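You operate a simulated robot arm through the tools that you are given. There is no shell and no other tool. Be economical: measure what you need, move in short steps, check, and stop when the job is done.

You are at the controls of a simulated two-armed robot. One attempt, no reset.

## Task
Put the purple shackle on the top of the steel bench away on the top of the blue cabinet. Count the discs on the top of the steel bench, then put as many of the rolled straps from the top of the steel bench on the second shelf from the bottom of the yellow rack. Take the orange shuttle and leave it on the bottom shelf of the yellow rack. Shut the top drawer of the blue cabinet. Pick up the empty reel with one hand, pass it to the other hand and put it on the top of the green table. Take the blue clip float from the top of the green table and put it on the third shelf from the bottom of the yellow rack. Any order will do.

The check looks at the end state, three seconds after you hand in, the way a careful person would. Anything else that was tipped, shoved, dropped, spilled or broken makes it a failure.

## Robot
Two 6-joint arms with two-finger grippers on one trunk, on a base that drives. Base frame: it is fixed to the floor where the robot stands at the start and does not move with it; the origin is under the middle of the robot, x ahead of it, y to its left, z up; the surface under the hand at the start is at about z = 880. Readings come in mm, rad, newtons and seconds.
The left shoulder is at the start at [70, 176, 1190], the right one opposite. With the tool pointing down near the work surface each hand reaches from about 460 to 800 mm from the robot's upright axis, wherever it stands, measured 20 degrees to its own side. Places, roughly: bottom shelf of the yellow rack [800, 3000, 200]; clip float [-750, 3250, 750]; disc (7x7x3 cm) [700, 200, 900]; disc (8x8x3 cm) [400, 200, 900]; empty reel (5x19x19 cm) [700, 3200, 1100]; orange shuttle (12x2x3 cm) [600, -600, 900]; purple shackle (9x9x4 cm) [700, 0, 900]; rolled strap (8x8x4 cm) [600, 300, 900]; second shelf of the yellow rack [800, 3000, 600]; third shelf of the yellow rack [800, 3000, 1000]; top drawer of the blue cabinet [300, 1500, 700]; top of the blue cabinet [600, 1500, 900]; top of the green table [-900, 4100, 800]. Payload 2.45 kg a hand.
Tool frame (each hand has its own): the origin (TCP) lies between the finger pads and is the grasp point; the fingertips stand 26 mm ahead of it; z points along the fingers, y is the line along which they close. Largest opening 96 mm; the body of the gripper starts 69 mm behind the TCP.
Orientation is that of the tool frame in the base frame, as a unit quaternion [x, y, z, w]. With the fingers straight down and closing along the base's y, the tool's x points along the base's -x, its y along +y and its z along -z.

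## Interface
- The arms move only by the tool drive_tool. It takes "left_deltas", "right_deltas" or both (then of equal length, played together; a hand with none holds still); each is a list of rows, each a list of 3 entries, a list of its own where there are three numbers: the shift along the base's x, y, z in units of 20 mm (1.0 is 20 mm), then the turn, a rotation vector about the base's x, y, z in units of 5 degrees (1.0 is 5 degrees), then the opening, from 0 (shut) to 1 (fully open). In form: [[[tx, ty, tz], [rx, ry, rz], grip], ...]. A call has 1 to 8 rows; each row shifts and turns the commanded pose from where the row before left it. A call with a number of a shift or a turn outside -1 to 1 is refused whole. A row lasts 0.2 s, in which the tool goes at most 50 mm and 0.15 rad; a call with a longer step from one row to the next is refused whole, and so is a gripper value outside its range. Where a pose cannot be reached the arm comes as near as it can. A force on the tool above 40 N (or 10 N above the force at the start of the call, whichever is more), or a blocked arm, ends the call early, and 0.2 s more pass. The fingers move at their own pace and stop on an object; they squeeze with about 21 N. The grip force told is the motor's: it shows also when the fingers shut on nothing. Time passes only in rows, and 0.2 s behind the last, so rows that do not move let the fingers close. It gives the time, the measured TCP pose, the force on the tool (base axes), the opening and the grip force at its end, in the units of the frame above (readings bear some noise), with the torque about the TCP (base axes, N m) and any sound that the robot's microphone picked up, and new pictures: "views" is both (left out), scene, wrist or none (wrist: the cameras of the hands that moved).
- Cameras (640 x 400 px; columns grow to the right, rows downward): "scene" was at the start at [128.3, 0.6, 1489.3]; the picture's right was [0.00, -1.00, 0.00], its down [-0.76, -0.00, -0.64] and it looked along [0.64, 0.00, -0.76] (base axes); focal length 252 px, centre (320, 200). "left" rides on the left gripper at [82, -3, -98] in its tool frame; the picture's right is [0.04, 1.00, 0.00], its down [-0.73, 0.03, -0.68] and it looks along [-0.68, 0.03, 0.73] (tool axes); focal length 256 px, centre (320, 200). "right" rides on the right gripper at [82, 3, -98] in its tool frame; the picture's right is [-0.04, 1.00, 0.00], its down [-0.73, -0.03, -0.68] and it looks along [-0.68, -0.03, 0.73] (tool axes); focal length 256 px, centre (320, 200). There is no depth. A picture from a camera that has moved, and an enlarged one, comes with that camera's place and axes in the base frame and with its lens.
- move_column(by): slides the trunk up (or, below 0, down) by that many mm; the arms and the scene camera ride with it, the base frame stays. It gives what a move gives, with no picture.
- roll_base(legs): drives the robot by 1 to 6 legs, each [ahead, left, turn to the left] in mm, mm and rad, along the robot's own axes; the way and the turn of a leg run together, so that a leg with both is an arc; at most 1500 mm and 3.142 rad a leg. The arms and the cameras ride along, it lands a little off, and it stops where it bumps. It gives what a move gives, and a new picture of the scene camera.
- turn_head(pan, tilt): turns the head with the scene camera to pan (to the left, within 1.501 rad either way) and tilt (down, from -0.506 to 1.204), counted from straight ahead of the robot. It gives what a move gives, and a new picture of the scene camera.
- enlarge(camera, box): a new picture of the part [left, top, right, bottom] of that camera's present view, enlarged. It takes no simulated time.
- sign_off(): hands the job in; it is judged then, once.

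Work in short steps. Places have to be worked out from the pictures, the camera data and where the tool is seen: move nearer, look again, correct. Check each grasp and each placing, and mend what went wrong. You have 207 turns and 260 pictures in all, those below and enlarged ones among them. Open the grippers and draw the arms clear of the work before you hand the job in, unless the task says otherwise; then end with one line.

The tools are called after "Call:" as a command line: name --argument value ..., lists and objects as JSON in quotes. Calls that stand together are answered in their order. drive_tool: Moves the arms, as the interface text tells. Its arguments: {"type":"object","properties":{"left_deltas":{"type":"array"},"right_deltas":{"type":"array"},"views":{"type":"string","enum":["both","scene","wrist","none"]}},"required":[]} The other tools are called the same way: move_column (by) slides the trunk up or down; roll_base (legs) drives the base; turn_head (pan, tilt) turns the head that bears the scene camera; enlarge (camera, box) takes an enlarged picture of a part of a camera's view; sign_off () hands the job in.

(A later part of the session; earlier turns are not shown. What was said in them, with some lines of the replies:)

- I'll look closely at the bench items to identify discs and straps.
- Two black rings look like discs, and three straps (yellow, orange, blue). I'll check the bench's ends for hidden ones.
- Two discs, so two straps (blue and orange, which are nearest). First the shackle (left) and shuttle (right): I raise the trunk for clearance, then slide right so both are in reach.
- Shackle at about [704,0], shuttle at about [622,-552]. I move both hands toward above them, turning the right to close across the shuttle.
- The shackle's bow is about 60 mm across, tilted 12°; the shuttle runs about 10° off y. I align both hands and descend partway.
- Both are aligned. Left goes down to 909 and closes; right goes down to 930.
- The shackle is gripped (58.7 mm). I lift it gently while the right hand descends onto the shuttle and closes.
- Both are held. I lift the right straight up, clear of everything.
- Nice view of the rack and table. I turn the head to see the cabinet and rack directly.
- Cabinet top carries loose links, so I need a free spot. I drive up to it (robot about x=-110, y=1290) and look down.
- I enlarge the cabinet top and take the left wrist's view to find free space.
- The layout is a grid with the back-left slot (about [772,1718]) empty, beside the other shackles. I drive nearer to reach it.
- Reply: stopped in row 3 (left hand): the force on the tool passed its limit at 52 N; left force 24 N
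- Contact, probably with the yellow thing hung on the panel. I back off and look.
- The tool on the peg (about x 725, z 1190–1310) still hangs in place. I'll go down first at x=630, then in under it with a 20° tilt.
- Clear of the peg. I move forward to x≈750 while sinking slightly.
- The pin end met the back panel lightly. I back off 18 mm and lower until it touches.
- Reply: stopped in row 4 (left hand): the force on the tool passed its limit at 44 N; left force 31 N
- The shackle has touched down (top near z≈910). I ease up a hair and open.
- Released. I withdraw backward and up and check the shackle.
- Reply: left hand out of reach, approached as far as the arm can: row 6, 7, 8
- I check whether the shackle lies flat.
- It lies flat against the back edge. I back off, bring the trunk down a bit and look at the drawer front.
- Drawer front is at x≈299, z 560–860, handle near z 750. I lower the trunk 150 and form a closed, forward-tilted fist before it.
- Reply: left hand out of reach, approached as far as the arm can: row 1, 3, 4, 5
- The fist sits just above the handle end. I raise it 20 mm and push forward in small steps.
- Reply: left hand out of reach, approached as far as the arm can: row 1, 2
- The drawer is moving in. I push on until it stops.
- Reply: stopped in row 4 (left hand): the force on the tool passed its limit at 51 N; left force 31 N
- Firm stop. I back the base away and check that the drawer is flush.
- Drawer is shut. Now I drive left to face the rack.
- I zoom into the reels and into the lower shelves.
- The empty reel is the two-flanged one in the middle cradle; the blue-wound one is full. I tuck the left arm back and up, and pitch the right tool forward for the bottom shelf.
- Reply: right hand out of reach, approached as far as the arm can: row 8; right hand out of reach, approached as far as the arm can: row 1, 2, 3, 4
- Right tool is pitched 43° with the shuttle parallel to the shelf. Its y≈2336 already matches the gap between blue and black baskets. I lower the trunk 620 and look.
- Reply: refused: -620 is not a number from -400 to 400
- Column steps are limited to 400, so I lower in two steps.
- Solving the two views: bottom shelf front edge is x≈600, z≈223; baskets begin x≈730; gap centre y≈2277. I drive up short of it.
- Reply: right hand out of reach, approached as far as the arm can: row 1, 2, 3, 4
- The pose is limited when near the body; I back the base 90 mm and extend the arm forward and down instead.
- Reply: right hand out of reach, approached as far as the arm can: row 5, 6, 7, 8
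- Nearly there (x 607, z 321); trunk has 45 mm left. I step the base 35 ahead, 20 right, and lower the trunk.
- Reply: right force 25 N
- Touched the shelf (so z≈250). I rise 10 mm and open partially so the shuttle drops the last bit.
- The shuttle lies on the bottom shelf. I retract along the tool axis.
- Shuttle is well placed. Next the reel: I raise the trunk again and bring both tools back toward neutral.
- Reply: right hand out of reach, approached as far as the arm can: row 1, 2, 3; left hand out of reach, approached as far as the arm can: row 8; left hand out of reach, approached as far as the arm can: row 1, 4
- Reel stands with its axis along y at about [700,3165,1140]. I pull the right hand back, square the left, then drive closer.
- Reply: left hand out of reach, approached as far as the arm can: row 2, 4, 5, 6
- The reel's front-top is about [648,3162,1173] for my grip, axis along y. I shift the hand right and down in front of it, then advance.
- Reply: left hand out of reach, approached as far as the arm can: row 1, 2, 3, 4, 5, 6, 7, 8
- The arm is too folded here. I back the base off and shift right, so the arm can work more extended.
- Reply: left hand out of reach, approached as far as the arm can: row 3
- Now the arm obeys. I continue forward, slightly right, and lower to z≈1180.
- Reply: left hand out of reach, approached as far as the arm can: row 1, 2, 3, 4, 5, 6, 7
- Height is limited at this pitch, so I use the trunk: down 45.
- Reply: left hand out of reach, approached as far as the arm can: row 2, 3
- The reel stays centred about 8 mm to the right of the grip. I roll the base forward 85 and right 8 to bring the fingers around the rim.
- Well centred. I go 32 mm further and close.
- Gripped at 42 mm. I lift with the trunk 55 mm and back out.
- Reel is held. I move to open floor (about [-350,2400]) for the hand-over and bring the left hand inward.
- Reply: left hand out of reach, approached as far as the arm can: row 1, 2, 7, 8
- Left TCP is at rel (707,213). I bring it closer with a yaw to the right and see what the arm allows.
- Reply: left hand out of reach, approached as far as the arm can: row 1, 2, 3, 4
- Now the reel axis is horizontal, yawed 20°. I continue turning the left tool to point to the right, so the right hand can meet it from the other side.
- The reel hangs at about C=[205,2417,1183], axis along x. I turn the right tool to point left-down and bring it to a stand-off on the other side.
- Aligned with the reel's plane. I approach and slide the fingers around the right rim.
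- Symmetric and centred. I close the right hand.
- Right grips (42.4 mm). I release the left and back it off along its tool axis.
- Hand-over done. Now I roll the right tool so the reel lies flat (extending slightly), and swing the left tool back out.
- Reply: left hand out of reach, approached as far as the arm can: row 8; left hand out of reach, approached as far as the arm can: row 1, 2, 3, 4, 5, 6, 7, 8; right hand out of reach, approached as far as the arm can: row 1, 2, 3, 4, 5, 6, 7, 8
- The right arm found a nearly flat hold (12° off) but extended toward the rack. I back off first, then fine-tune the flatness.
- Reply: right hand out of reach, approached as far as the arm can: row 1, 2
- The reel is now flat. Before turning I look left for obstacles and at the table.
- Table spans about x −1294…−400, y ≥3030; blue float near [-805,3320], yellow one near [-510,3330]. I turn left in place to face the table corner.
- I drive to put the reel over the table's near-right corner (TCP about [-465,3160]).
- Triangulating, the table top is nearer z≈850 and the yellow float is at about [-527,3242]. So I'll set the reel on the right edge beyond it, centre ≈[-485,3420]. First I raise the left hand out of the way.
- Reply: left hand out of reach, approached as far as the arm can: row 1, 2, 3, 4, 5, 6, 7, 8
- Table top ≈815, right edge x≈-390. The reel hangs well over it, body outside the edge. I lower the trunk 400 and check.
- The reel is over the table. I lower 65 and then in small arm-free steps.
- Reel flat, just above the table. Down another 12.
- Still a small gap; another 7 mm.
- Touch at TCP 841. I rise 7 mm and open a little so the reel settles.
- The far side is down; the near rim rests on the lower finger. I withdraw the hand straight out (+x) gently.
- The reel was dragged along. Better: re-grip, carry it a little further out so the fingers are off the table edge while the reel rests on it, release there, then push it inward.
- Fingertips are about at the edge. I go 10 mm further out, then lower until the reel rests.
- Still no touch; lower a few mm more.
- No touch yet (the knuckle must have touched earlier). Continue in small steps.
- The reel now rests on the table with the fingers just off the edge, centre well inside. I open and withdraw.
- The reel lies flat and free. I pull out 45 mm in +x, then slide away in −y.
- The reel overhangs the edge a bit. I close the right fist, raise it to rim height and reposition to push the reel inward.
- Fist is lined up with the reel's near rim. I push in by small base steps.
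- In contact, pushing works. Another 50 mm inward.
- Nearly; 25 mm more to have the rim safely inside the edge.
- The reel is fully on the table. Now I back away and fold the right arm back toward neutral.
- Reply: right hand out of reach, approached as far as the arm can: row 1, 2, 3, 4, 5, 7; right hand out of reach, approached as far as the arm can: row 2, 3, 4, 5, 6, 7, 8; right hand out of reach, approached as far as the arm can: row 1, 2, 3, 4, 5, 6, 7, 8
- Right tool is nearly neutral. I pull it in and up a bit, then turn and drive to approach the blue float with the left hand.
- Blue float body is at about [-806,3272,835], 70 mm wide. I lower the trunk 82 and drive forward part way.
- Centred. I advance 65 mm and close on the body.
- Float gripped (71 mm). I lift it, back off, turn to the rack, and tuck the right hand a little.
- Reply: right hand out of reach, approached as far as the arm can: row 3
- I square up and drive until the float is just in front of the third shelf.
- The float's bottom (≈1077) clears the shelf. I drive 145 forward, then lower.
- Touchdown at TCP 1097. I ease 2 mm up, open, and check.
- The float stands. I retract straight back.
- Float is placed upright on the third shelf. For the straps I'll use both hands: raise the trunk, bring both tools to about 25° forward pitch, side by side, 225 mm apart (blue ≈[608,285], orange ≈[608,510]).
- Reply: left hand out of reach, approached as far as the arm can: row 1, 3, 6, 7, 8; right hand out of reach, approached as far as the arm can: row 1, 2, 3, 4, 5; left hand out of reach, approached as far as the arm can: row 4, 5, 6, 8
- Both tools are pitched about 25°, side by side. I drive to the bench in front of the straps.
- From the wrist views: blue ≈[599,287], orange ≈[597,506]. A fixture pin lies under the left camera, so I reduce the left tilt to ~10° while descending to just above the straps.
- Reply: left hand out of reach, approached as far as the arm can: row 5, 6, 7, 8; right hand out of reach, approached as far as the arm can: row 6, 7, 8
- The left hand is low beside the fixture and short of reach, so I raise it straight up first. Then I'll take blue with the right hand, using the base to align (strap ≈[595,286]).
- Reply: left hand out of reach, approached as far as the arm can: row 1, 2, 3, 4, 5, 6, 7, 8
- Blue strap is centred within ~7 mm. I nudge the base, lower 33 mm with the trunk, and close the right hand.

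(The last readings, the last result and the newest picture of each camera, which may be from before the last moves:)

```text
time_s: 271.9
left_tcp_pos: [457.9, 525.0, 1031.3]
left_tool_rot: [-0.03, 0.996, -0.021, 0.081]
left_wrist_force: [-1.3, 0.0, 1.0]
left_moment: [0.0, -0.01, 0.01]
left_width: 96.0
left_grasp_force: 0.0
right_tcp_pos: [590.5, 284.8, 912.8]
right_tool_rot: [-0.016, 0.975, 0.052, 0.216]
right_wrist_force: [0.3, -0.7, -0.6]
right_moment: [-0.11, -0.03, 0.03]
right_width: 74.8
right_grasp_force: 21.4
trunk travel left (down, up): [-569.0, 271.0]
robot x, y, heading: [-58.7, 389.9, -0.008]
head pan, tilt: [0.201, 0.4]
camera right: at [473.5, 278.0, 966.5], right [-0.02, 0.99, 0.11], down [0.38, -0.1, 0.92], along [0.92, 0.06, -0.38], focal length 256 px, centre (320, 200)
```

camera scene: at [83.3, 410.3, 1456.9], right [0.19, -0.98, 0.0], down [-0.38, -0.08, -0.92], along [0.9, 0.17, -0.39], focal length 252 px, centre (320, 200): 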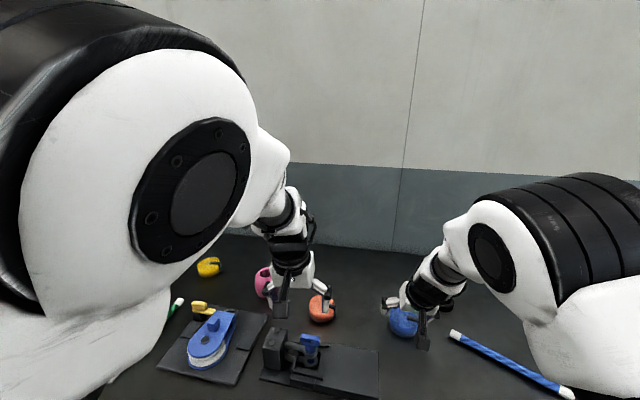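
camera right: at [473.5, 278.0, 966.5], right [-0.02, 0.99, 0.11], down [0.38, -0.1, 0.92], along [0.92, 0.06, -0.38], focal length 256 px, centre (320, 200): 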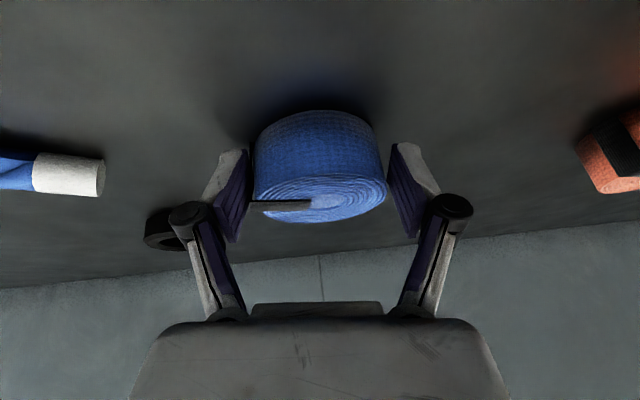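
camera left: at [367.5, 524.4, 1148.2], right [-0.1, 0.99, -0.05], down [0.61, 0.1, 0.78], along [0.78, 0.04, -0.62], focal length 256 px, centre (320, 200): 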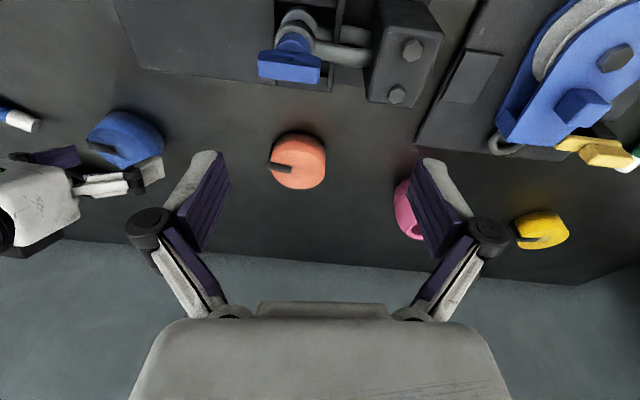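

Blue strap gripped (74.8 mm). I lift, shift the base right so orange sits naturally for the left hand, and move the left hand outward.

Call:
move_column --by 90

Call:
roll_base --legs '[[-40, -107, 0.01]]'

Call:
drive_tool --left_deltas '[[[0, 0.53, 0], [0, 0, 0], 1], [[0, 0.53, 0], [0, 0, 0], 1], [[0, 0.53, 0], [0, 0, 0], 1], [[0, 0.53, 0], [0, 0, 0], 1], [[0, 0.53, 0], [0, 0, 0], 1], [[0, 0.53, 0], [0, 0, 0], 1], [[0, 0.53, 0], [0, 0, 0], 1], [[0, 0.53, 0], [0, 0, 0], 1]]' --views "wrist"

```text
time_s: 273.2
left_tcp_pos: [456.8, 524.6, 1121.1]
left_tool_rot: [-0.031, 0.996, -0.021, 0.08]
left_wrist_force: [-0.4, -0.4, 0.7]
left_moment: [0.03, 0.02, -0.02]
left_width: 95.9
left_grasp_force: 0.1
right_tcp_pos: [591.1, 285.7, 1000.6]
right_tool_rot: [-0.016, 0.975, 0.052, 0.215]
right_wrist_force: [0.6, 0.4, -2.3]
right_moment: [0.01, 0.04, -0.02]
right_width: 75.1
right_grasp_force: 21.1
trunk travel left (down, up): [-659.0, 181.0]
robot x, y, heading: [-57.0, 390.9, -0.009]
head pan, tilt: [0.201, 0.4]
```

```text
time_s: 274.4
left_tcp_pos: [416.6, 422.9, 1121.9]
left_tool_rot: [-0.034, 0.996, -0.021, 0.081]
left_wrist_force: [0.8, -0.2, -0.5]
left_moment: [0.01, 0.01, 0.0]
left_width: 95.7
left_grasp_force: 0.1
right_tcp_pos: [550.3, 183.9, 1002.1]
right_tool_rot: [-0.02, 0.975, 0.053, 0.215]
right_wrist_force: [0.2, -0.2, -2.1]
right_moment: [0.0, 0.06, 0.0]
right_width: 74.9
right_grasp_force: 21.1
trunk travel left (down, up): [-659.0, 181.0]
robot x, y, heading: [-99.9, 281.2, -0.001]
head pan, tilt: [0.201, 0.4]
camera scene: at [42.1, 302.9, 1514.0], right [0.2, -0.98, 0.0], down [-0.38, -0.08, -0.92], along [0.9, 0.18, -0.39], focal length 252 px, centre (320, 200)
```

scene: 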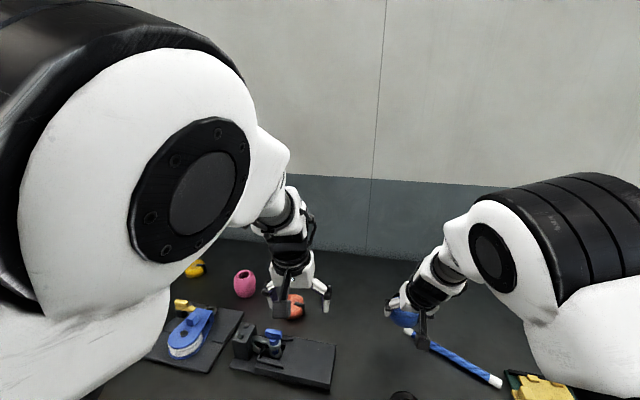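

```text
time_s: 276.2
left_tcp_pos: [390.9, 479.7, 1103.7]
left_tool_rot: [-0.032, 0.996, -0.022, 0.082]
left_wrist_force: [0.2, 0.2, -0.3]
left_moment: [0.0, 0.0, 0.0]
left_width: 95.9
left_grasp_force: 0.0
left hand out of reach, approached as far as the arm can: row 3, 4, 5, 6, 7, 8
right_tcp_pos: [551.9, 184.4, 1001.6]
right_tool_rot: [-0.02, 0.975, 0.054, 0.215]
right_wrist_force: [0.0, -0.4, -2.1]
right_moment: [0.01, 0.04, 0.01]
right_width: 74.9
right_grasp_force: 20.8
trunk travel left (down, up): [-659.0, 181.0]
robot x, y, heading: [-101.5, 283.3, -0.004]
head pan, tilt: [0.201, 0.4]
camera left: at [294.4, 475.6, 1187.4], right [-0.1, 0.99, -0.06], down [0.61, 0.11, 0.79], along [0.79, 0.04, -0.62], focal length 256 px, centre (320, 200)
```

left: 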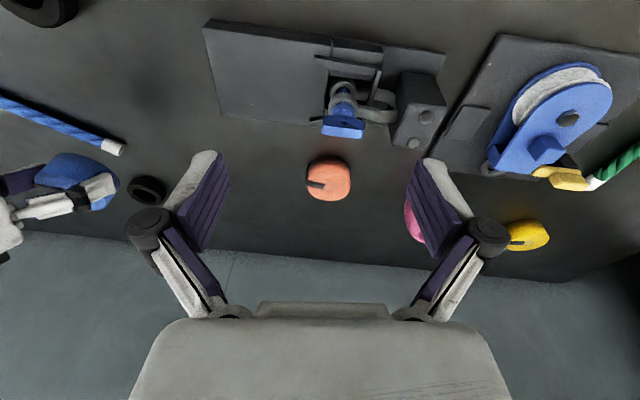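

Left is too folded; I extend it 120 mm forward and bring the base 85 mm ahead.

Call:
drive_tool --left_deltas '[[[0.75, 0.1, 0], [0, 0, 0], 1], [[0.75, 0.1, 0], [0, 0, 0], 1], [[0.75, 0.1, 0], [0, 0, 0], 1], [[0.75, 0.1, 0], [0, 0, 0], 1], [[0.75, 0.1, 0], [0, 0, 0], 1], [[0.75, 0.1, 0], [0, 0, 0], 1], [[0.75, 0.1, 0], [0, 0, 0], 1], [[0.75, 0.1, 0], [0, 0, 0], 1]]' --views "none"

Call:
roll_base --legs '[[85, 0, 0]]'

Call:
drive_tool --left_deltas '[[[0, 0, -0.5], [0, 0, 0], 1], [[0, 0, -0.5], [0, 0, 0], 1]]' --views "wrist"

```text
time_s: 278.0
left_tcp_pos: [445.9, 448.9, 1064.7]
left_tool_rot: [-0.032, 0.996, -0.024, 0.082]
left_wrist_force: [-0.6, -0.1, 0.0]
left_moment: [0.02, 0.0, 0.04]
left_width: 96.0
left_grasp_force: 0.2
left hand out of reach, approached as far as the arm can: row 1, 2, 3, 4, 5, 6, 7, 8
right_tcp_pos: [552.0, 184.3, 1002.0]
right_tool_rot: [-0.02, 0.975, 0.053, 0.215]
right_wrist_force: [0.9, -0.4, -2.6]
right_moment: [0.0, 0.08, -0.01]
right_width: 75.0
right_grasp_force: 20.8
trunk travel left (down, up): [-659.0, 181.0]
robot x, y, heading: [-101.3, 283.2, -0.007]
head pan, tilt: [0.201, 0.4]
```

```text
time_s: 279.1
left_tcp_pos: [527.3, 450.1, 1065.9]
left_tool_rot: [-0.032, 0.996, -0.023, 0.083]
left_wrist_force: [0.4, -0.1, 0.4]
left_moment: [-0.04, 0.0, 0.01]
left_width: 96.0
left_grasp_force: 0.1
right_tcp_pos: [633.8, 184.0, 1001.2]
right_tool_rot: [-0.02, 0.975, 0.052, 0.216]
right_wrist_force: [-0.8, 0.4, -1.9]
right_moment: [-0.02, 0.02, 0.01]
right_width: 75.0
right_grasp_force: 21.0
trunk travel left (down, up): [-659.0, 181.0]
robot x, y, heading: [-16.2, 280.9, 0.001]
head pan, tilt: [0.201, 0.4]
camera scene: at [123.7, 302.4, 1514.2], right [0.2, -0.98, 0.0], down [-0.38, -0.08, -0.92], along [0.9, 0.18, -0.39], focal length 252 px, centre (320, 200)
```

scene: 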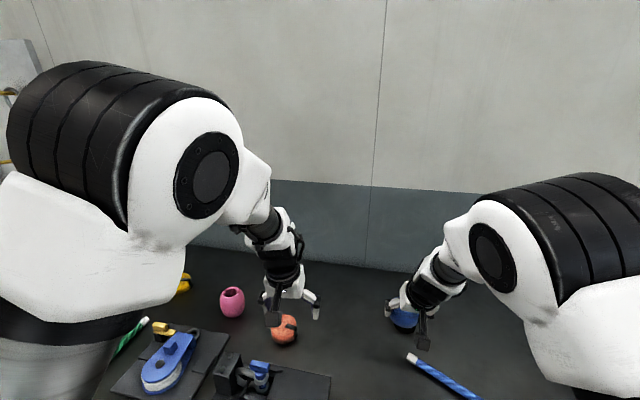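

```text
time_s: 279.6
left_tcp_pos: [527.9, 449.6, 1044.7]
left_tool_rot: [-0.031, 0.996, -0.024, 0.081]
left_wrist_force: [0.4, 0.7, 0.1]
left_moment: [0.03, 0.03, 0.02]
left_width: 96.1
left_grasp_force: 0.0
right_tcp_pos: [633.0, 183.1, 1002.0]
right_tool_rot: [-0.02, 0.975, 0.053, 0.215]
right_wrist_force: [0.4, 0.2, -2.7]
right_moment: [-0.04, 0.03, 0.02]
right_width: 74.9
right_grasp_force: 20.9
trunk travel left (down, up): [-659.0, 181.0]
robot x, y, heading: [-13.6, 285.3, -0.004]
head pan, tilt: [0.201, 0.4]
camera left: at [432.4, 445.7, 1128.3], right [-0.1, 0.99, -0.06], down [0.61, 0.11, 0.79], along [0.79, 0.04, -0.62], focal length 256 px, centre (320, 200)
```

left: 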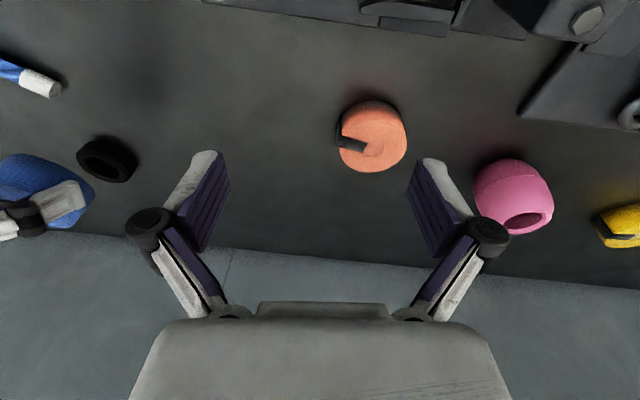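

Orange is at ≈[600,503]. Base 68 ahead, then the left hand goes out and down while the right lifts its strap for clearance.

Call:
roll_base --legs '[[68, 0, 0]]'

Call:
drive_tool --left_deltas '[[[0, 0.33, -0.7], [0, 0, 0], 1], [[0, 0.33, -0.7], [0, 0, 0], 1], [[0, 0.33, -0.7], [0, 0, 0], 1], [[0, 0.33, -0.7], [0, 0, 0], 1], [[0, 0.33, -0.7], [0, 0, 0], 1], [[0, 0.33, -0.7], [0, 0, 0], 1], [[0, 0.33, -0.7], [0, 0, 0], 1], [[0, 0.33, -0.7], [0, 0, 0], 1]]' --right_deltas '[[[0, 0, 0.6], [0, 0, 0], 0], [[0, 0, 0.6], [0, 0, 0], 0], [[0, 0, 0.6], [0, 0, 0], 0], [[0, 0, 0.6], [0, 0, 0], 0], [[0, 0, 0.6], [0, 0, 0], 0], [[0, 0, 0.6], [0, 0, 0], 0], [[0, 0, 0.6], [0, 0, 0], 0], [[0, 0, 0.6], [0, 0, 0], 0]]' --views "wrist"

```text
time_s: 280.6
left_tcp_pos: [565.8, 449.7, 1043.6]
left_tool_rot: [-0.031, 0.996, -0.024, 0.08]
left_wrist_force: [1.2, 0.3, 0.0]
left_moment: [-0.02, 0.05, 0.01]
left_width: 96.1
left_grasp_force: 0.1
right_tcp_pos: [671.7, 184.5, 999.6]
right_tool_rot: [-0.018, 0.975, 0.054, 0.213]
right_wrist_force: [1.5, -0.5, -1.4]
right_moment: [0.02, 0.09, 0.0]
right_width: 74.6
right_grasp_force: 21.2
trunk travel left (down, up): [-659.0, 181.0]
robot x, y, heading: [15.2, 281.8, -0.0]
head pan, tilt: [0.201, 0.4]
stopped in leg 1: the robot was blocked; the commanded pose is now the measured one
camera scene: at [163.7, 302.5, 1513.3], right [0.2, -0.98, 0.0], down [-0.39, -0.08, -0.92], along [0.9, 0.18, -0.39], focal length 252 px, centre (320, 200)
```

scene: 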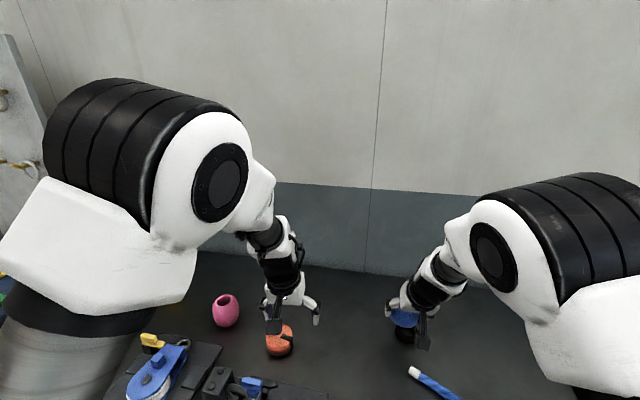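

```text
time_s: 282.4
left_tcp_pos: [560.8, 501.1, 935.0]
left_tool_rot: [-0.031, 0.996, -0.025, 0.083]
left_wrist_force: [-0.4, -1.1, 0.2]
left_moment: [-0.02, -0.02, -0.02]
left_width: 95.7
left_grasp_force: 0.1
right_tcp_pos: [665.9, 181.8, 1098.2]
right_tool_rot: [-0.015, 0.975, 0.057, 0.214]
right_wrist_force: [-0.4, -0.4, -2.2]
right_moment: [-0.03, 0.05, 0.03]
right_width: 74.8
right_grasp_force: 20.7
trunk travel left (down, up): [-659.0, 181.0]
robot x, y, heading: [9.6, 285.0, 0.002]
head pan, tilt: [0.201, 0.4]
camera right: at [549.7, 173.4, 1152.9], right [-0.02, 0.99, 0.12], down [0.38, -0.11, 0.92], along [0.92, 0.06, -0.38], focal length 256 px, centre (320, 200)
camera left: at [464.3, 498.2, 1018.4], right [-0.1, 0.99, -0.06], down [0.61, 0.11, 0.79], along [0.79, 0.04, -0.61], focal length 256 px, centre (320, 200)
```

right: 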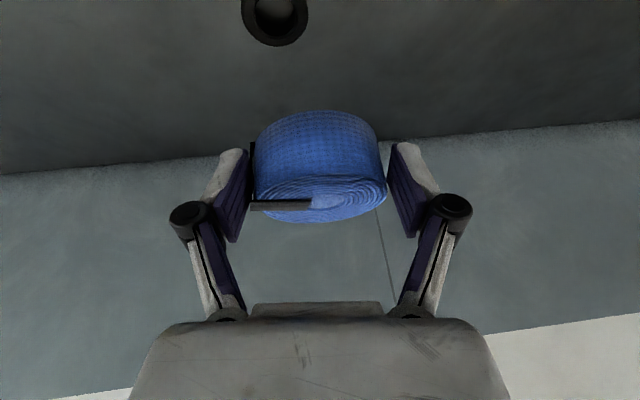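
left: 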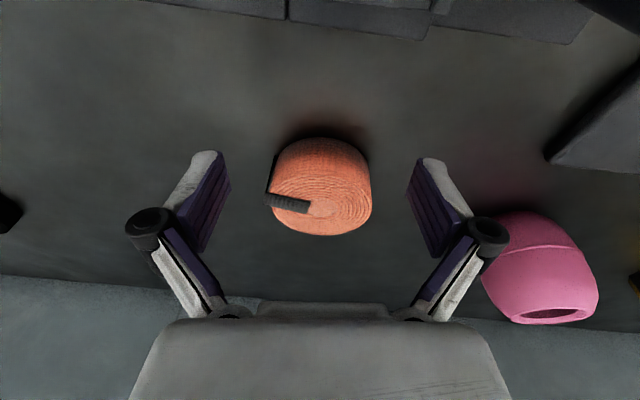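

Base met the bench at x≈15, so I use the arm: 36 mm forward straddling the strap, 24 mm down, then close.

Call:
drive_tool --left_deltas '[[[0.6, 0.1, 0], [0, 0, 0], 1], [[0.6, 0.05, 0], [0, 0, 0], 1], [[0.6, 0, -0.3], [0, 0, 0], 1], [[0, 0, -0.5], [0, 0, 0], 1], [[0, 0, -0.4], [0, 0, 0], 0.7], [[0, 0, 0], [0, 0, 0], 0.3], [[0, 0, 0], [0, 0, 0], 0], [[0, 0, 0], [0, 0, 0], 0]]' --views "wrist"

```text
time_s: 284.2
left_tcp_pos: [596.7, 495.5, 911.6]
left_tool_rot: [-0.031, 0.996, -0.024, 0.085]
left_wrist_force: [5.6, 6.9, 20.0]
left_moment: [0.57, -0.25, 0.0]
left_width: 74.9
left_grasp_force: 21.2
left hand out of reach, approached as far as the arm can: row 2, 3
right_tcp_pos: [666.0, 181.3, 1100.6]
right_tool_rot: [-0.014, 0.975, 0.057, 0.217]
right_wrist_force: [1.0, 0.4, -1.6]
right_moment: [0.01, 0.02, 0.01]
right_width: 74.5
right_grasp_force: 21.1
trunk travel left (down, up): [-659.0, 181.0]
robot x, y, heading: [13.4, 284.5, -0.003]
head pan, tilt: [0.201, 0.4]
camera left: at [499.2, 492.1, 993.6], right [-0.1, 0.99, -0.06], down [0.6, 0.11, 0.79], along [0.79, 0.04, -0.61], focal length 256 px, centre (320, 200)
```

left: 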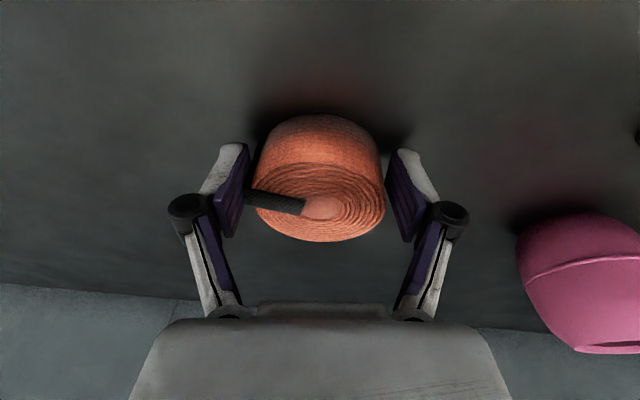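

Both straps held (≈75 mm each). I lift, bring both hands to a similar height and tilt, then drive round to the rack's free stretch of the second shelf (y≈3220).

Call:
move_column --by 150

Call:
drive_tool --left_deltas '[[[0, 0, 0.1], [0, -0.45, 0], 0], [[0, 0, 0.1], [0, -0.45, 0], 0], [[0, 0, 0.1], [0, -0.45, 0], 0], [[0, 0, 0.1], [0, -0.45, 0], 0], [[0, 0, 0.1], [0, -0.45, 0], 0], [[0, 0, 0.1], [0, -0.45, 0], 0], [[0, 0, 0.1], [0, -0.45, 0], 0], [[0, 0, 0.1], [0, -0.45, 0], 0]]' --right_deltas '[[[0, 0, -1], [0, 0, 0], 0], [[0, 0, -1], [0, 0, 0], 0], [[0, 0, -1], [0, 0, 0], 0], [[0, 0, -1], [0, 0, 0], 0], [[0, 0, -1], [0, 0, 0], 0], [[0, 0, -1], [0, 0, 0], 0], [[0, 0, -1], [0, 0, 0], 0], [[0, 0, -1], [0, 0, 0], 0]]' --views "none"

Call:
roll_base --legs '[[-510, 0, 0], [0, 1400, 0], [0, 1015, 0]]'

```text
time_s: 286.0
left_tcp_pos: [596.7, 496.3, 1059.8]
left_tool_rot: [-0.032, 0.996, -0.024, 0.083]
left_wrist_force: [-0.6, 0.2, -1.9]
left_moment: [-0.01, 0.01, -0.01]
left_width: 74.0
left_grasp_force: 21.2
right_tcp_pos: [666.4, 181.1, 1247.1]
right_tool_rot: [-0.016, 0.975, 0.058, 0.215]
right_wrist_force: [0.6, -0.1, -0.6]
right_moment: [-0.01, 0.02, 0.0]
right_width: 74.7
right_grasp_force: 21.1
trunk travel left (down, up): [-809.0, 31.0]
robot x, y, heading: [18.2, 283.7, 0.001]
head pan, tilt: [0.201, 0.4]
```

```text
time_s: 287.8
left_tcp_pos: [596.4, 488.1, 1067.6]
left_tool_rot: [-0.025, 0.982, -0.043, 0.183]
left_wrist_force: [0.5, -0.2, -2.7]
left_moment: [0.01, 0.01, -0.02]
left_width: 74.0
left_grasp_force: 21.0
left hand out of reach, approached as far as the arm can: row 5, 6, 8
right_tcp_pos: [664.6, 183.7, 1087.7]
right_tool_rot: [-0.019, 0.975, 0.054, 0.215]
right_wrist_force: [0.5, -0.6, -1.2]
right_moment: [-0.05, 0.05, -0.01]
right_width: 74.7
right_grasp_force: 20.9
trunk travel left (down, up): [-809.0, 31.0]
robot x, y, heading: [17.1, 281.2, -0.002]
head pan, tilt: [0.201, 0.4]
```

```text
time_s: 302.2
left_tcp_pos: [130.8, 2873.7, 1070.4]
left_tool_rot: [-0.012, 0.982, -0.045, 0.181]
left_wrist_force: [0.3, 0.2, -1.7]
left_moment: [0.0, 0.07, -0.02]
left_width: 74.1
left_grasp_force: 21.2
right_tcp_pos: [189.5, 2567.6, 1087.6]
right_tool_rot: [-0.005, 0.975, 0.052, 0.217]
right_wrist_force: [-0.1, 0.0, -0.8]
right_moment: [-0.01, 0.03, 0.01]
right_width: 74.3
right_grasp_force: 20.8
trunk travel left (down, up): [-809.0, 31.0]
robot x, y, heading: [-455.1, 2688.7, -0.024]
head pan, tilt: [0.201, 0.4]
camera scene: at [-313.7, 2700.4, 1664.0], right [0.17, -0.99, 0.0], down [-0.38, -0.07, -0.92], along [0.91, 0.16, -0.39], focal length 252 px, centre (320, 200)
```

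scene: 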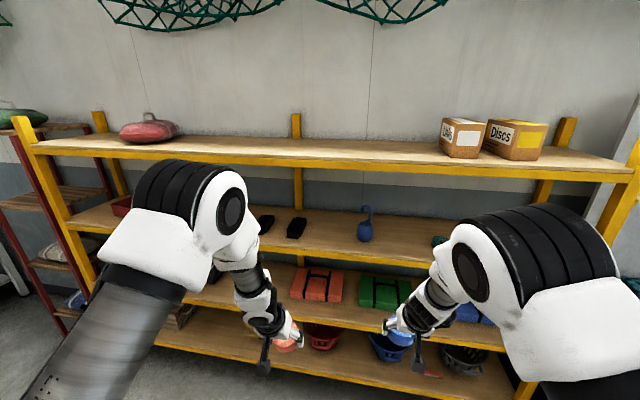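

Now trunk down 350, then forward and left into position in front of the free stretch.

Call:
move_column --by -350

Call:
roll_base --legs '[[330, 0, 0.024], [0, 510, 0]]'

Call:
turn_head --pan 0.05 --tilt 0.65

```text
time_s: 305.6
left_tcp_pos: [129.5, 2874.9, 719.4]
left_tool_rot: [-0.012, 0.982, -0.047, 0.181]
left_wrist_force: [0.1, 0.0, -1.6]
left_moment: [-0.02, 0.02, -0.02]
left_width: 73.9
left_grasp_force: 21.2
right_tcp_pos: [187.9, 2567.0, 738.6]
right_tool_rot: [-0.006, 0.975, 0.05, 0.216]
right_wrist_force: [0.0, 0.6, -2.3]
right_moment: [-0.01, 0.04, 0.01]
right_width: 74.0
right_grasp_force: 20.8
trunk travel left (down, up): [-459.0, 381.0]
robot x, y, heading: [-455.9, 2682.4, -0.028]
head pan, tilt: [0.201, 0.4]
```

```text
time_s: 310.3
left_tcp_pos: [448.9, 3398.5, 718.7]
left_tool_rot: [-0.028, 0.982, -0.044, 0.182]
left_wrist_force: [0.1, 0.0, -2.6]
left_moment: [-0.04, 0.01, -0.01]
left_width: 74.0
left_grasp_force: 20.5
right_tcp_pos: [519.3, 3094.5, 738.9]
right_tool_rot: [-0.02, 0.975, 0.053, 0.216]
right_wrist_force: [-0.8, -0.1, -1.7]
right_moment: [0.0, 0.03, 0.0]
right_width: 74.2
right_grasp_force: 20.5
trunk travel left (down, up): [-459.0, 381.0]
robot x, y, heading: [-129.5, 3192.0, 0.004]
head pan, tilt: [0.201, 0.4]
camera scene: at [12.7, 3211.6, 1314.0], right [0.2, -0.98, 0.0], down [-0.38, -0.08, -0.92], along [0.9, 0.19, -0.39], focal length 252 px, centre (320, 200)
```

scene: 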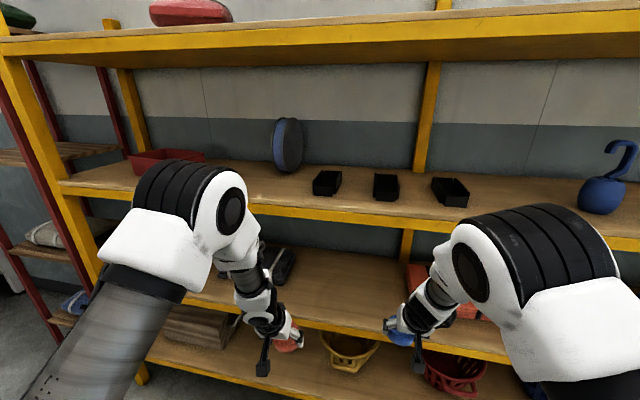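

```text
time_s: 311.1
left_tcp_pos: [448.8, 3398.1, 719.3]
left_tool_rot: [-0.027, 0.982, -0.044, 0.182]
left_wrist_force: [-0.2, 0.4, -1.9]
left_moment: [0.03, 0.07, -0.01]
left_width: 73.8
left_grasp_force: 21.0
right_tcp_pos: [518.6, 3094.2, 737.6]
right_tool_rot: [-0.021, 0.975, 0.054, 0.216]
right_wrist_force: [0.9, 0.7, -2.9]
right_moment: [0.0, 0.03, 0.0]
right_width: 73.9
right_grasp_force: 21.1
trunk travel left (down, up): [-459.0, 381.0]
robot x, y, heading: [-128.2, 3190.5, 0.0]
head pan, tilt: [0.051, 0.649]
camera scene: at [8.7, 3196.8, 1291.6], right [0.05, -1.0, 0.0], down [-0.6, -0.03, -0.8], along [0.8, 0.04, -0.6], focal length 252 px, centre (320, 200)
```

scene: 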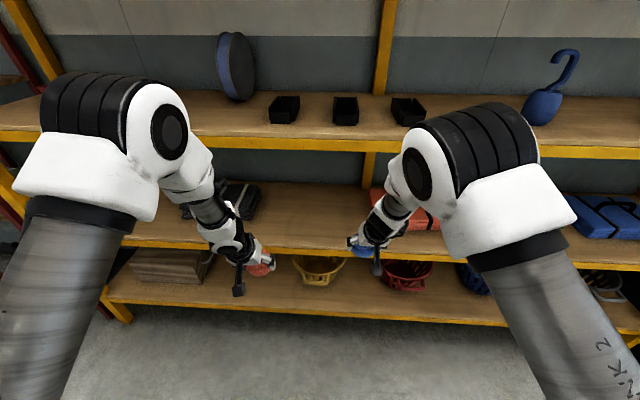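

Elbows would come close to the third shelf, so I'll place near the front edge: extend the left arm 72 mm, drop the right 16 mm to equalise, then go only 131 mm ahead.

Call:
drive_tool --left_deltas '[[[0.45, 0, 0], [0, 0, 0], 0], [[0.45, 0, 0], [0, 0, 0], 0], [[0.45, 0, 0], [0, 0, 0], 0], [[0.45, 0, 0], [0, 0, 0], 0], [[0.45, 0, 0], [0, 0, 0], 0], [[0.45, 0, 0], [0, 0, 0], 0], [[0.45, 0, 0], [0, 0, 0], 0], [[0.45, 0, 0], [0, 0, 0], 0]]' --right_deltas '[[[0, 0, -0.1], [0, 0, 0], 0], [[0, 0, -0.1], [0, 0, 0], 0], [[0, 0, -0.1], [0, 0, 0], 0], [[0, 0, -0.1], [0, 0, 0], 0], [[0, 0, -0.1], [0, 0, 0], 0], [[0, 0, -0.1], [0, 0, 0], 0], [[0, 0, -0.1], [0, 0, 0], 0], [[0, 0, -0.1], [0, 0, 0], 0]]' --views "wrist"

```text
time_s: 312.9
left_tcp_pos: [522.7, 3397.9, 716.8]
left_tool_rot: [-0.027, 0.982, -0.044, 0.182]
left_wrist_force: [0.1, -0.6, -2.0]
left_moment: [0.0, 0.04, 0.0]
left_width: 73.9
left_grasp_force: 20.8
right_tcp_pos: [517.9, 3093.0, 722.4]
right_tool_rot: [-0.02, 0.975, 0.054, 0.215]
right_wrist_force: [-0.4, -0.7, -2.1]
right_moment: [-0.03, 0.02, -0.02]
right_width: 73.8
right_grasp_force: 20.8
trunk travel left (down, up): [-459.0, 381.0]
robot x, y, heading: [-132.6, 3188.6, 0.005]
head pan, tilt: [0.051, 0.649]
camera right: at [402.2, 3084.9, 776.8], right [-0.03, 0.99, 0.11], down [0.38, -0.09, 0.92], along [0.92, 0.07, -0.38], focal length 256 px, centre (320, 200)
camera left: at [410.8, 3396.3, 779.9], right [-0.07, 0.99, -0.11], down [0.44, 0.13, 0.89], along [0.9, 0.02, -0.44], focal length 256 px, centre (320, 200)
```

right: 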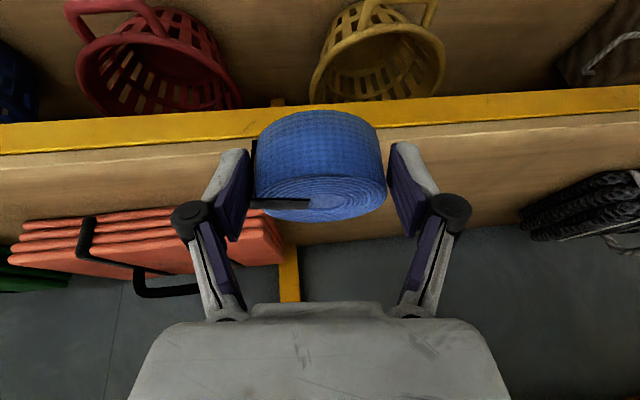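
left: 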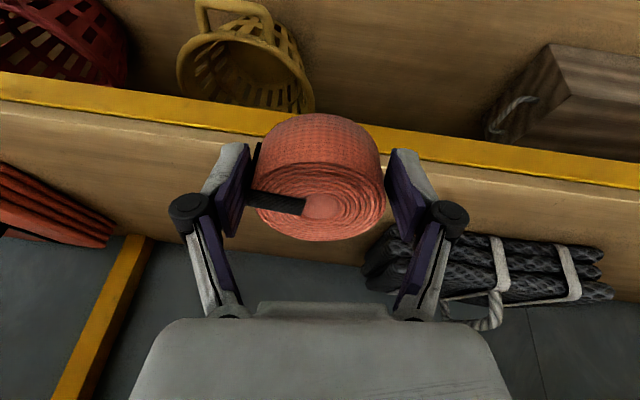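

Shelf top ≈640 and the spots are free. I move 131 mm ahead and lower the trunk 28.

Call:
roll_base --legs '[[133, 0, -0.004]]'

Call:
move_column --by -28

Call:
move_column --by -8

```text
time_s: 314.2
left_tcp_pos: [655.2, 3394.1, 716.6]
left_tool_rot: [-0.025, 0.982, -0.044, 0.182]
left_wrist_force: [0.1, -0.2, -2.0]
left_moment: [-0.03, 0.02, 0.0]
left_width: 73.7
left_grasp_force: 20.6
right_tcp_pos: [651.8, 3090.7, 721.6]
right_tool_rot: [-0.018, 0.975, 0.053, 0.214]
right_wrist_force: [1.0, 0.8, -2.0]
right_moment: [0.0, 0.07, 0.02]
right_width: 74.2
right_grasp_force: 21.2
trunk travel left (down, up): [-459.0, 381.0]
robot x, y, heading: [3.3, 3192.4, -0.0]
head pan, tilt: [0.051, 0.649]
camera scene: at [142.9, 3196.3, 1291.3], right [0.05, -1.0, 0.0], down [-0.61, -0.03, -0.8], along [0.79, 0.04, -0.61], focal length 252 px, centre (320, 200)
```

scene: 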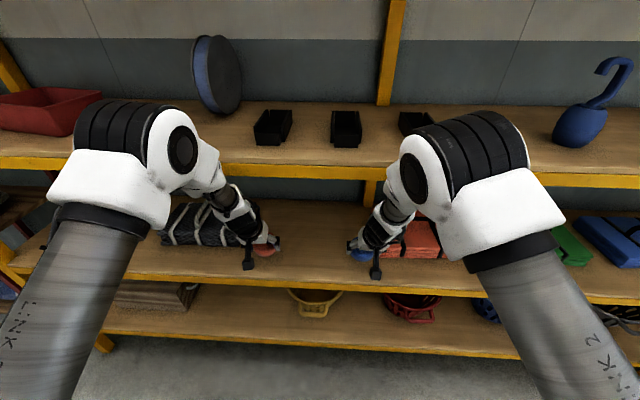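

```text
time_s: 314.9
left_tcp_pos: [655.3, 3394.3, 689.9]
left_tool_rot: [-0.025, 0.982, -0.045, 0.182]
left_wrist_force: [-0.6, 0.7, -1.1]
left_moment: [-0.02, 0.08, -0.04]
left_width: 73.8
left_grasp_force: 20.7
right_tcp_pos: [649.7, 3090.7, 695.4]
right_tool_rot: [-0.019, 0.975, 0.054, 0.215]
right_wrist_force: [0.3, -0.3, 0.1]
right_moment: [-0.01, 0.02, 0.01]
right_width: 74.3
right_grasp_force: 20.6
trunk travel left (down, up): [-431.0, 409.0]
robot x, y, heading: [2.7, 3192.3, 0.001]
head pan, tilt: [0.051, 0.649]
```

```text
time_s: 315.5
left_tcp_pos: [655.4, 3394.3, 683.7]
left_tool_rot: [-0.025, 0.981, -0.044, 0.185]
left_wrist_force: [1.8, 1.6, 14.7]
left_moment: [0.3, 0.15, -0.06]
left_width: 73.8
left_grasp_force: 21.9
right_tcp_pos: [650.0, 3091.2, 687.4]
right_tool_rot: [-0.018, 0.975, 0.054, 0.215]
right_wrist_force: [0.7, 0.3, -2.2]
right_moment: [0.01, 0.02, 0.01]
right_width: 74.0
right_grasp_force: 21.6
trunk travel left (down, up): [-423.0, 417.0]
robot x, y, heading: [1.6, 3192.3, 0.0]
head pan, tilt: [0.051, 0.649]
```

Left strap touched down. I open the left, lower the right 8 mm, and open it too.

Call:
drive_tool --left_deltas '[[[0, 0, 0], [0, 0, 0], 0.8], [[0, 0, 0], [0, 0, 0], 0.9], [[0, 0, 0], [0, 0, 0], 1], [[0, 0, 0], [0, 0, 0], 1], [[0, 0, 0], [0, 0, 0], 1], [[0, 0, 0], [0, 0, 0], 1], [[0, 0, 0], [0, 0, 0], 1]]' --right_deltas '[[[0, 0, -0.2], [0, 0, 0], 0], [[0, 0, -0.2], [0, 0, 0], 0], [[0, 0, 0], [0, 0, 0], 0], [[0, 0, 0], [0, 0, 0], 0.8], [[0, 0, 0], [0, 0, 0], 0.9], [[0, 0, 0], [0, 0, 0], 1], [[0, 0, 0], [0, 0, 0], 1]]' --views "wrist"

```text
time_s: 317.1
left_tcp_pos: [654.3, 3393.6, 681.8]
left_tool_rot: [-0.025, 0.982, -0.044, 0.182]
left_wrist_force: [1.1, 0.2, 0.3]
left_moment: [0.06, 0.02, -0.01]
left_width: 96.0
left_grasp_force: 0.0
right_tcp_pos: [650.5, 3091.9, 678.6]
right_tool_rot: [-0.018, 0.975, 0.053, 0.216]
right_wrist_force: [-0.6, 0.4, -0.6]
right_moment: [-0.01, -0.02, -0.01]
right_width: 96.1
right_grasp_force: 0.1
trunk travel left (down, up): [-423.0, 417.0]
robot x, y, heading: [0.3, 3191.1, 0.0]
head pan, tilt: [0.051, 0.649]
camera right: at [534.1, 3083.2, 733.2], right [-0.02, 0.99, 0.11], down [0.38, -0.1, 0.92], along [0.92, 0.06, -0.38], focal length 256 px, centre (320, 200)
camera left: at [544.1, 3393.9, 744.2], right [-0.07, 0.99, -0.11], down [0.44, 0.13, 0.89], along [0.9, 0.01, -0.44], focal length 256 px, centre (320, 200)
```

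right: 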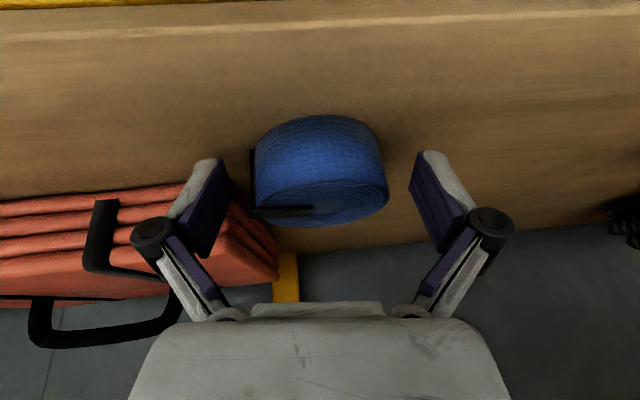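
left: 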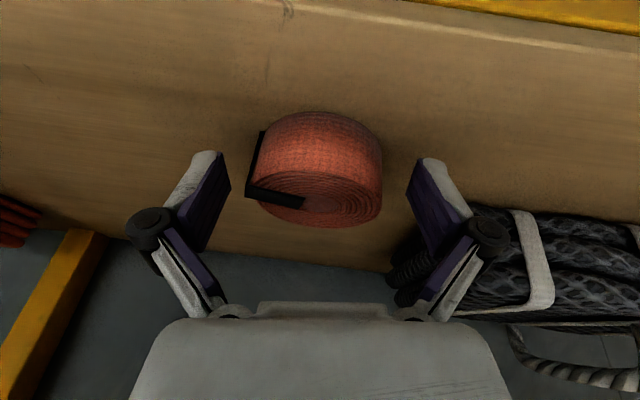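

Both straps sit flat on the second shelf. I back straight out and take a final look.

Call:
roll_base --legs '[[-140, 0, 0]]'

Call:
enlarge --camera "scene" --box '[120, 100, 520, 340]'

```text
time_s: 318.4
left_tcp_pos: [515.7, 3393.0, 683.6]
left_tool_rot: [-0.023, 0.982, -0.044, 0.182]
left_wrist_force: [0.2, -0.5, 0.3]
left_moment: [-0.01, 0.0, 0.01]
left_width: 96.1
left_grasp_force: 0.1
right_tcp_pos: [510.5, 3089.7, 678.7]
right_tool_rot: [-0.017, 0.974, 0.053, 0.217]
right_wrist_force: [-0.6, 1.2, 0.3]
right_moment: [0.01, 0.0, 0.02]
right_width: 95.9
right_grasp_force: 0.1
trunk travel left (down, up): [-423.0, 417.0]
robot x, y, heading: [-139.7, 3192.8, -0.004]
head pan, tilt: [0.051, 0.649]
camera scene: at [-0.3, 3196.3, 1255.8], right [0.05, -1.0, 0.0], down [-0.6, -0.03, -0.8], along [0.8, 0.04, -0.6], focal length 252 px, centre (320, 200)
```

scene: 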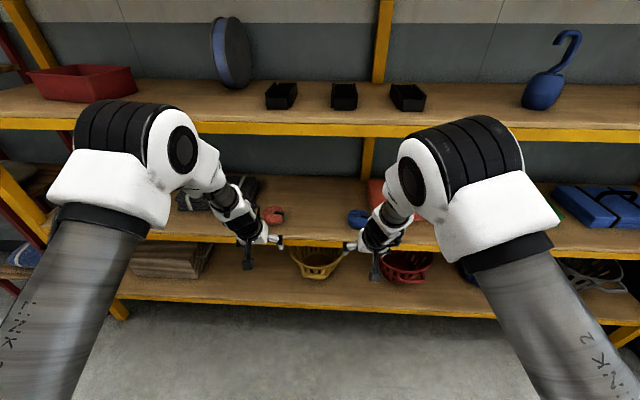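

```text
1.60 times, centred on (320, 220) of scene
camera zoom: at [-0.3, 3196.3, 1255.8], right [0.05, -1.0, 0.0], down [-0.6, -0.03, -0.8], along [0.8, 0.04, -0.6], focal length 403 px, centre (320, 168)
```

zoom: 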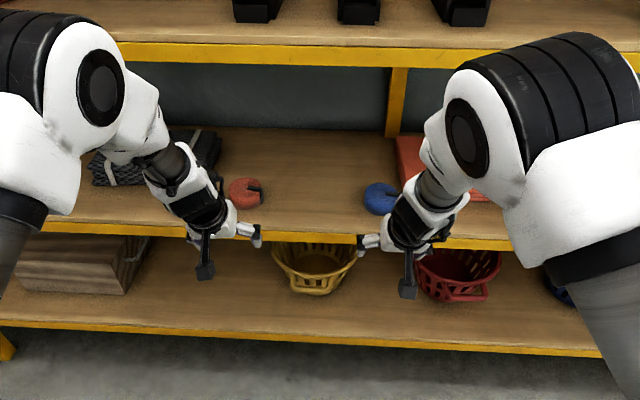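

Both straps are in place, both grippers are open and clear of the rack. I hand the job in.

Call:
sign_off

```text
The job is handed in.
```

All six parts of the job are done and handed in: I counted two discs, so the blue and orange straps went on the second shelf, and both grippers are open and clear of the rack. While picking the straps, the base stopped once against the bench at about x = 15, and I saw nothing disturbed by it.
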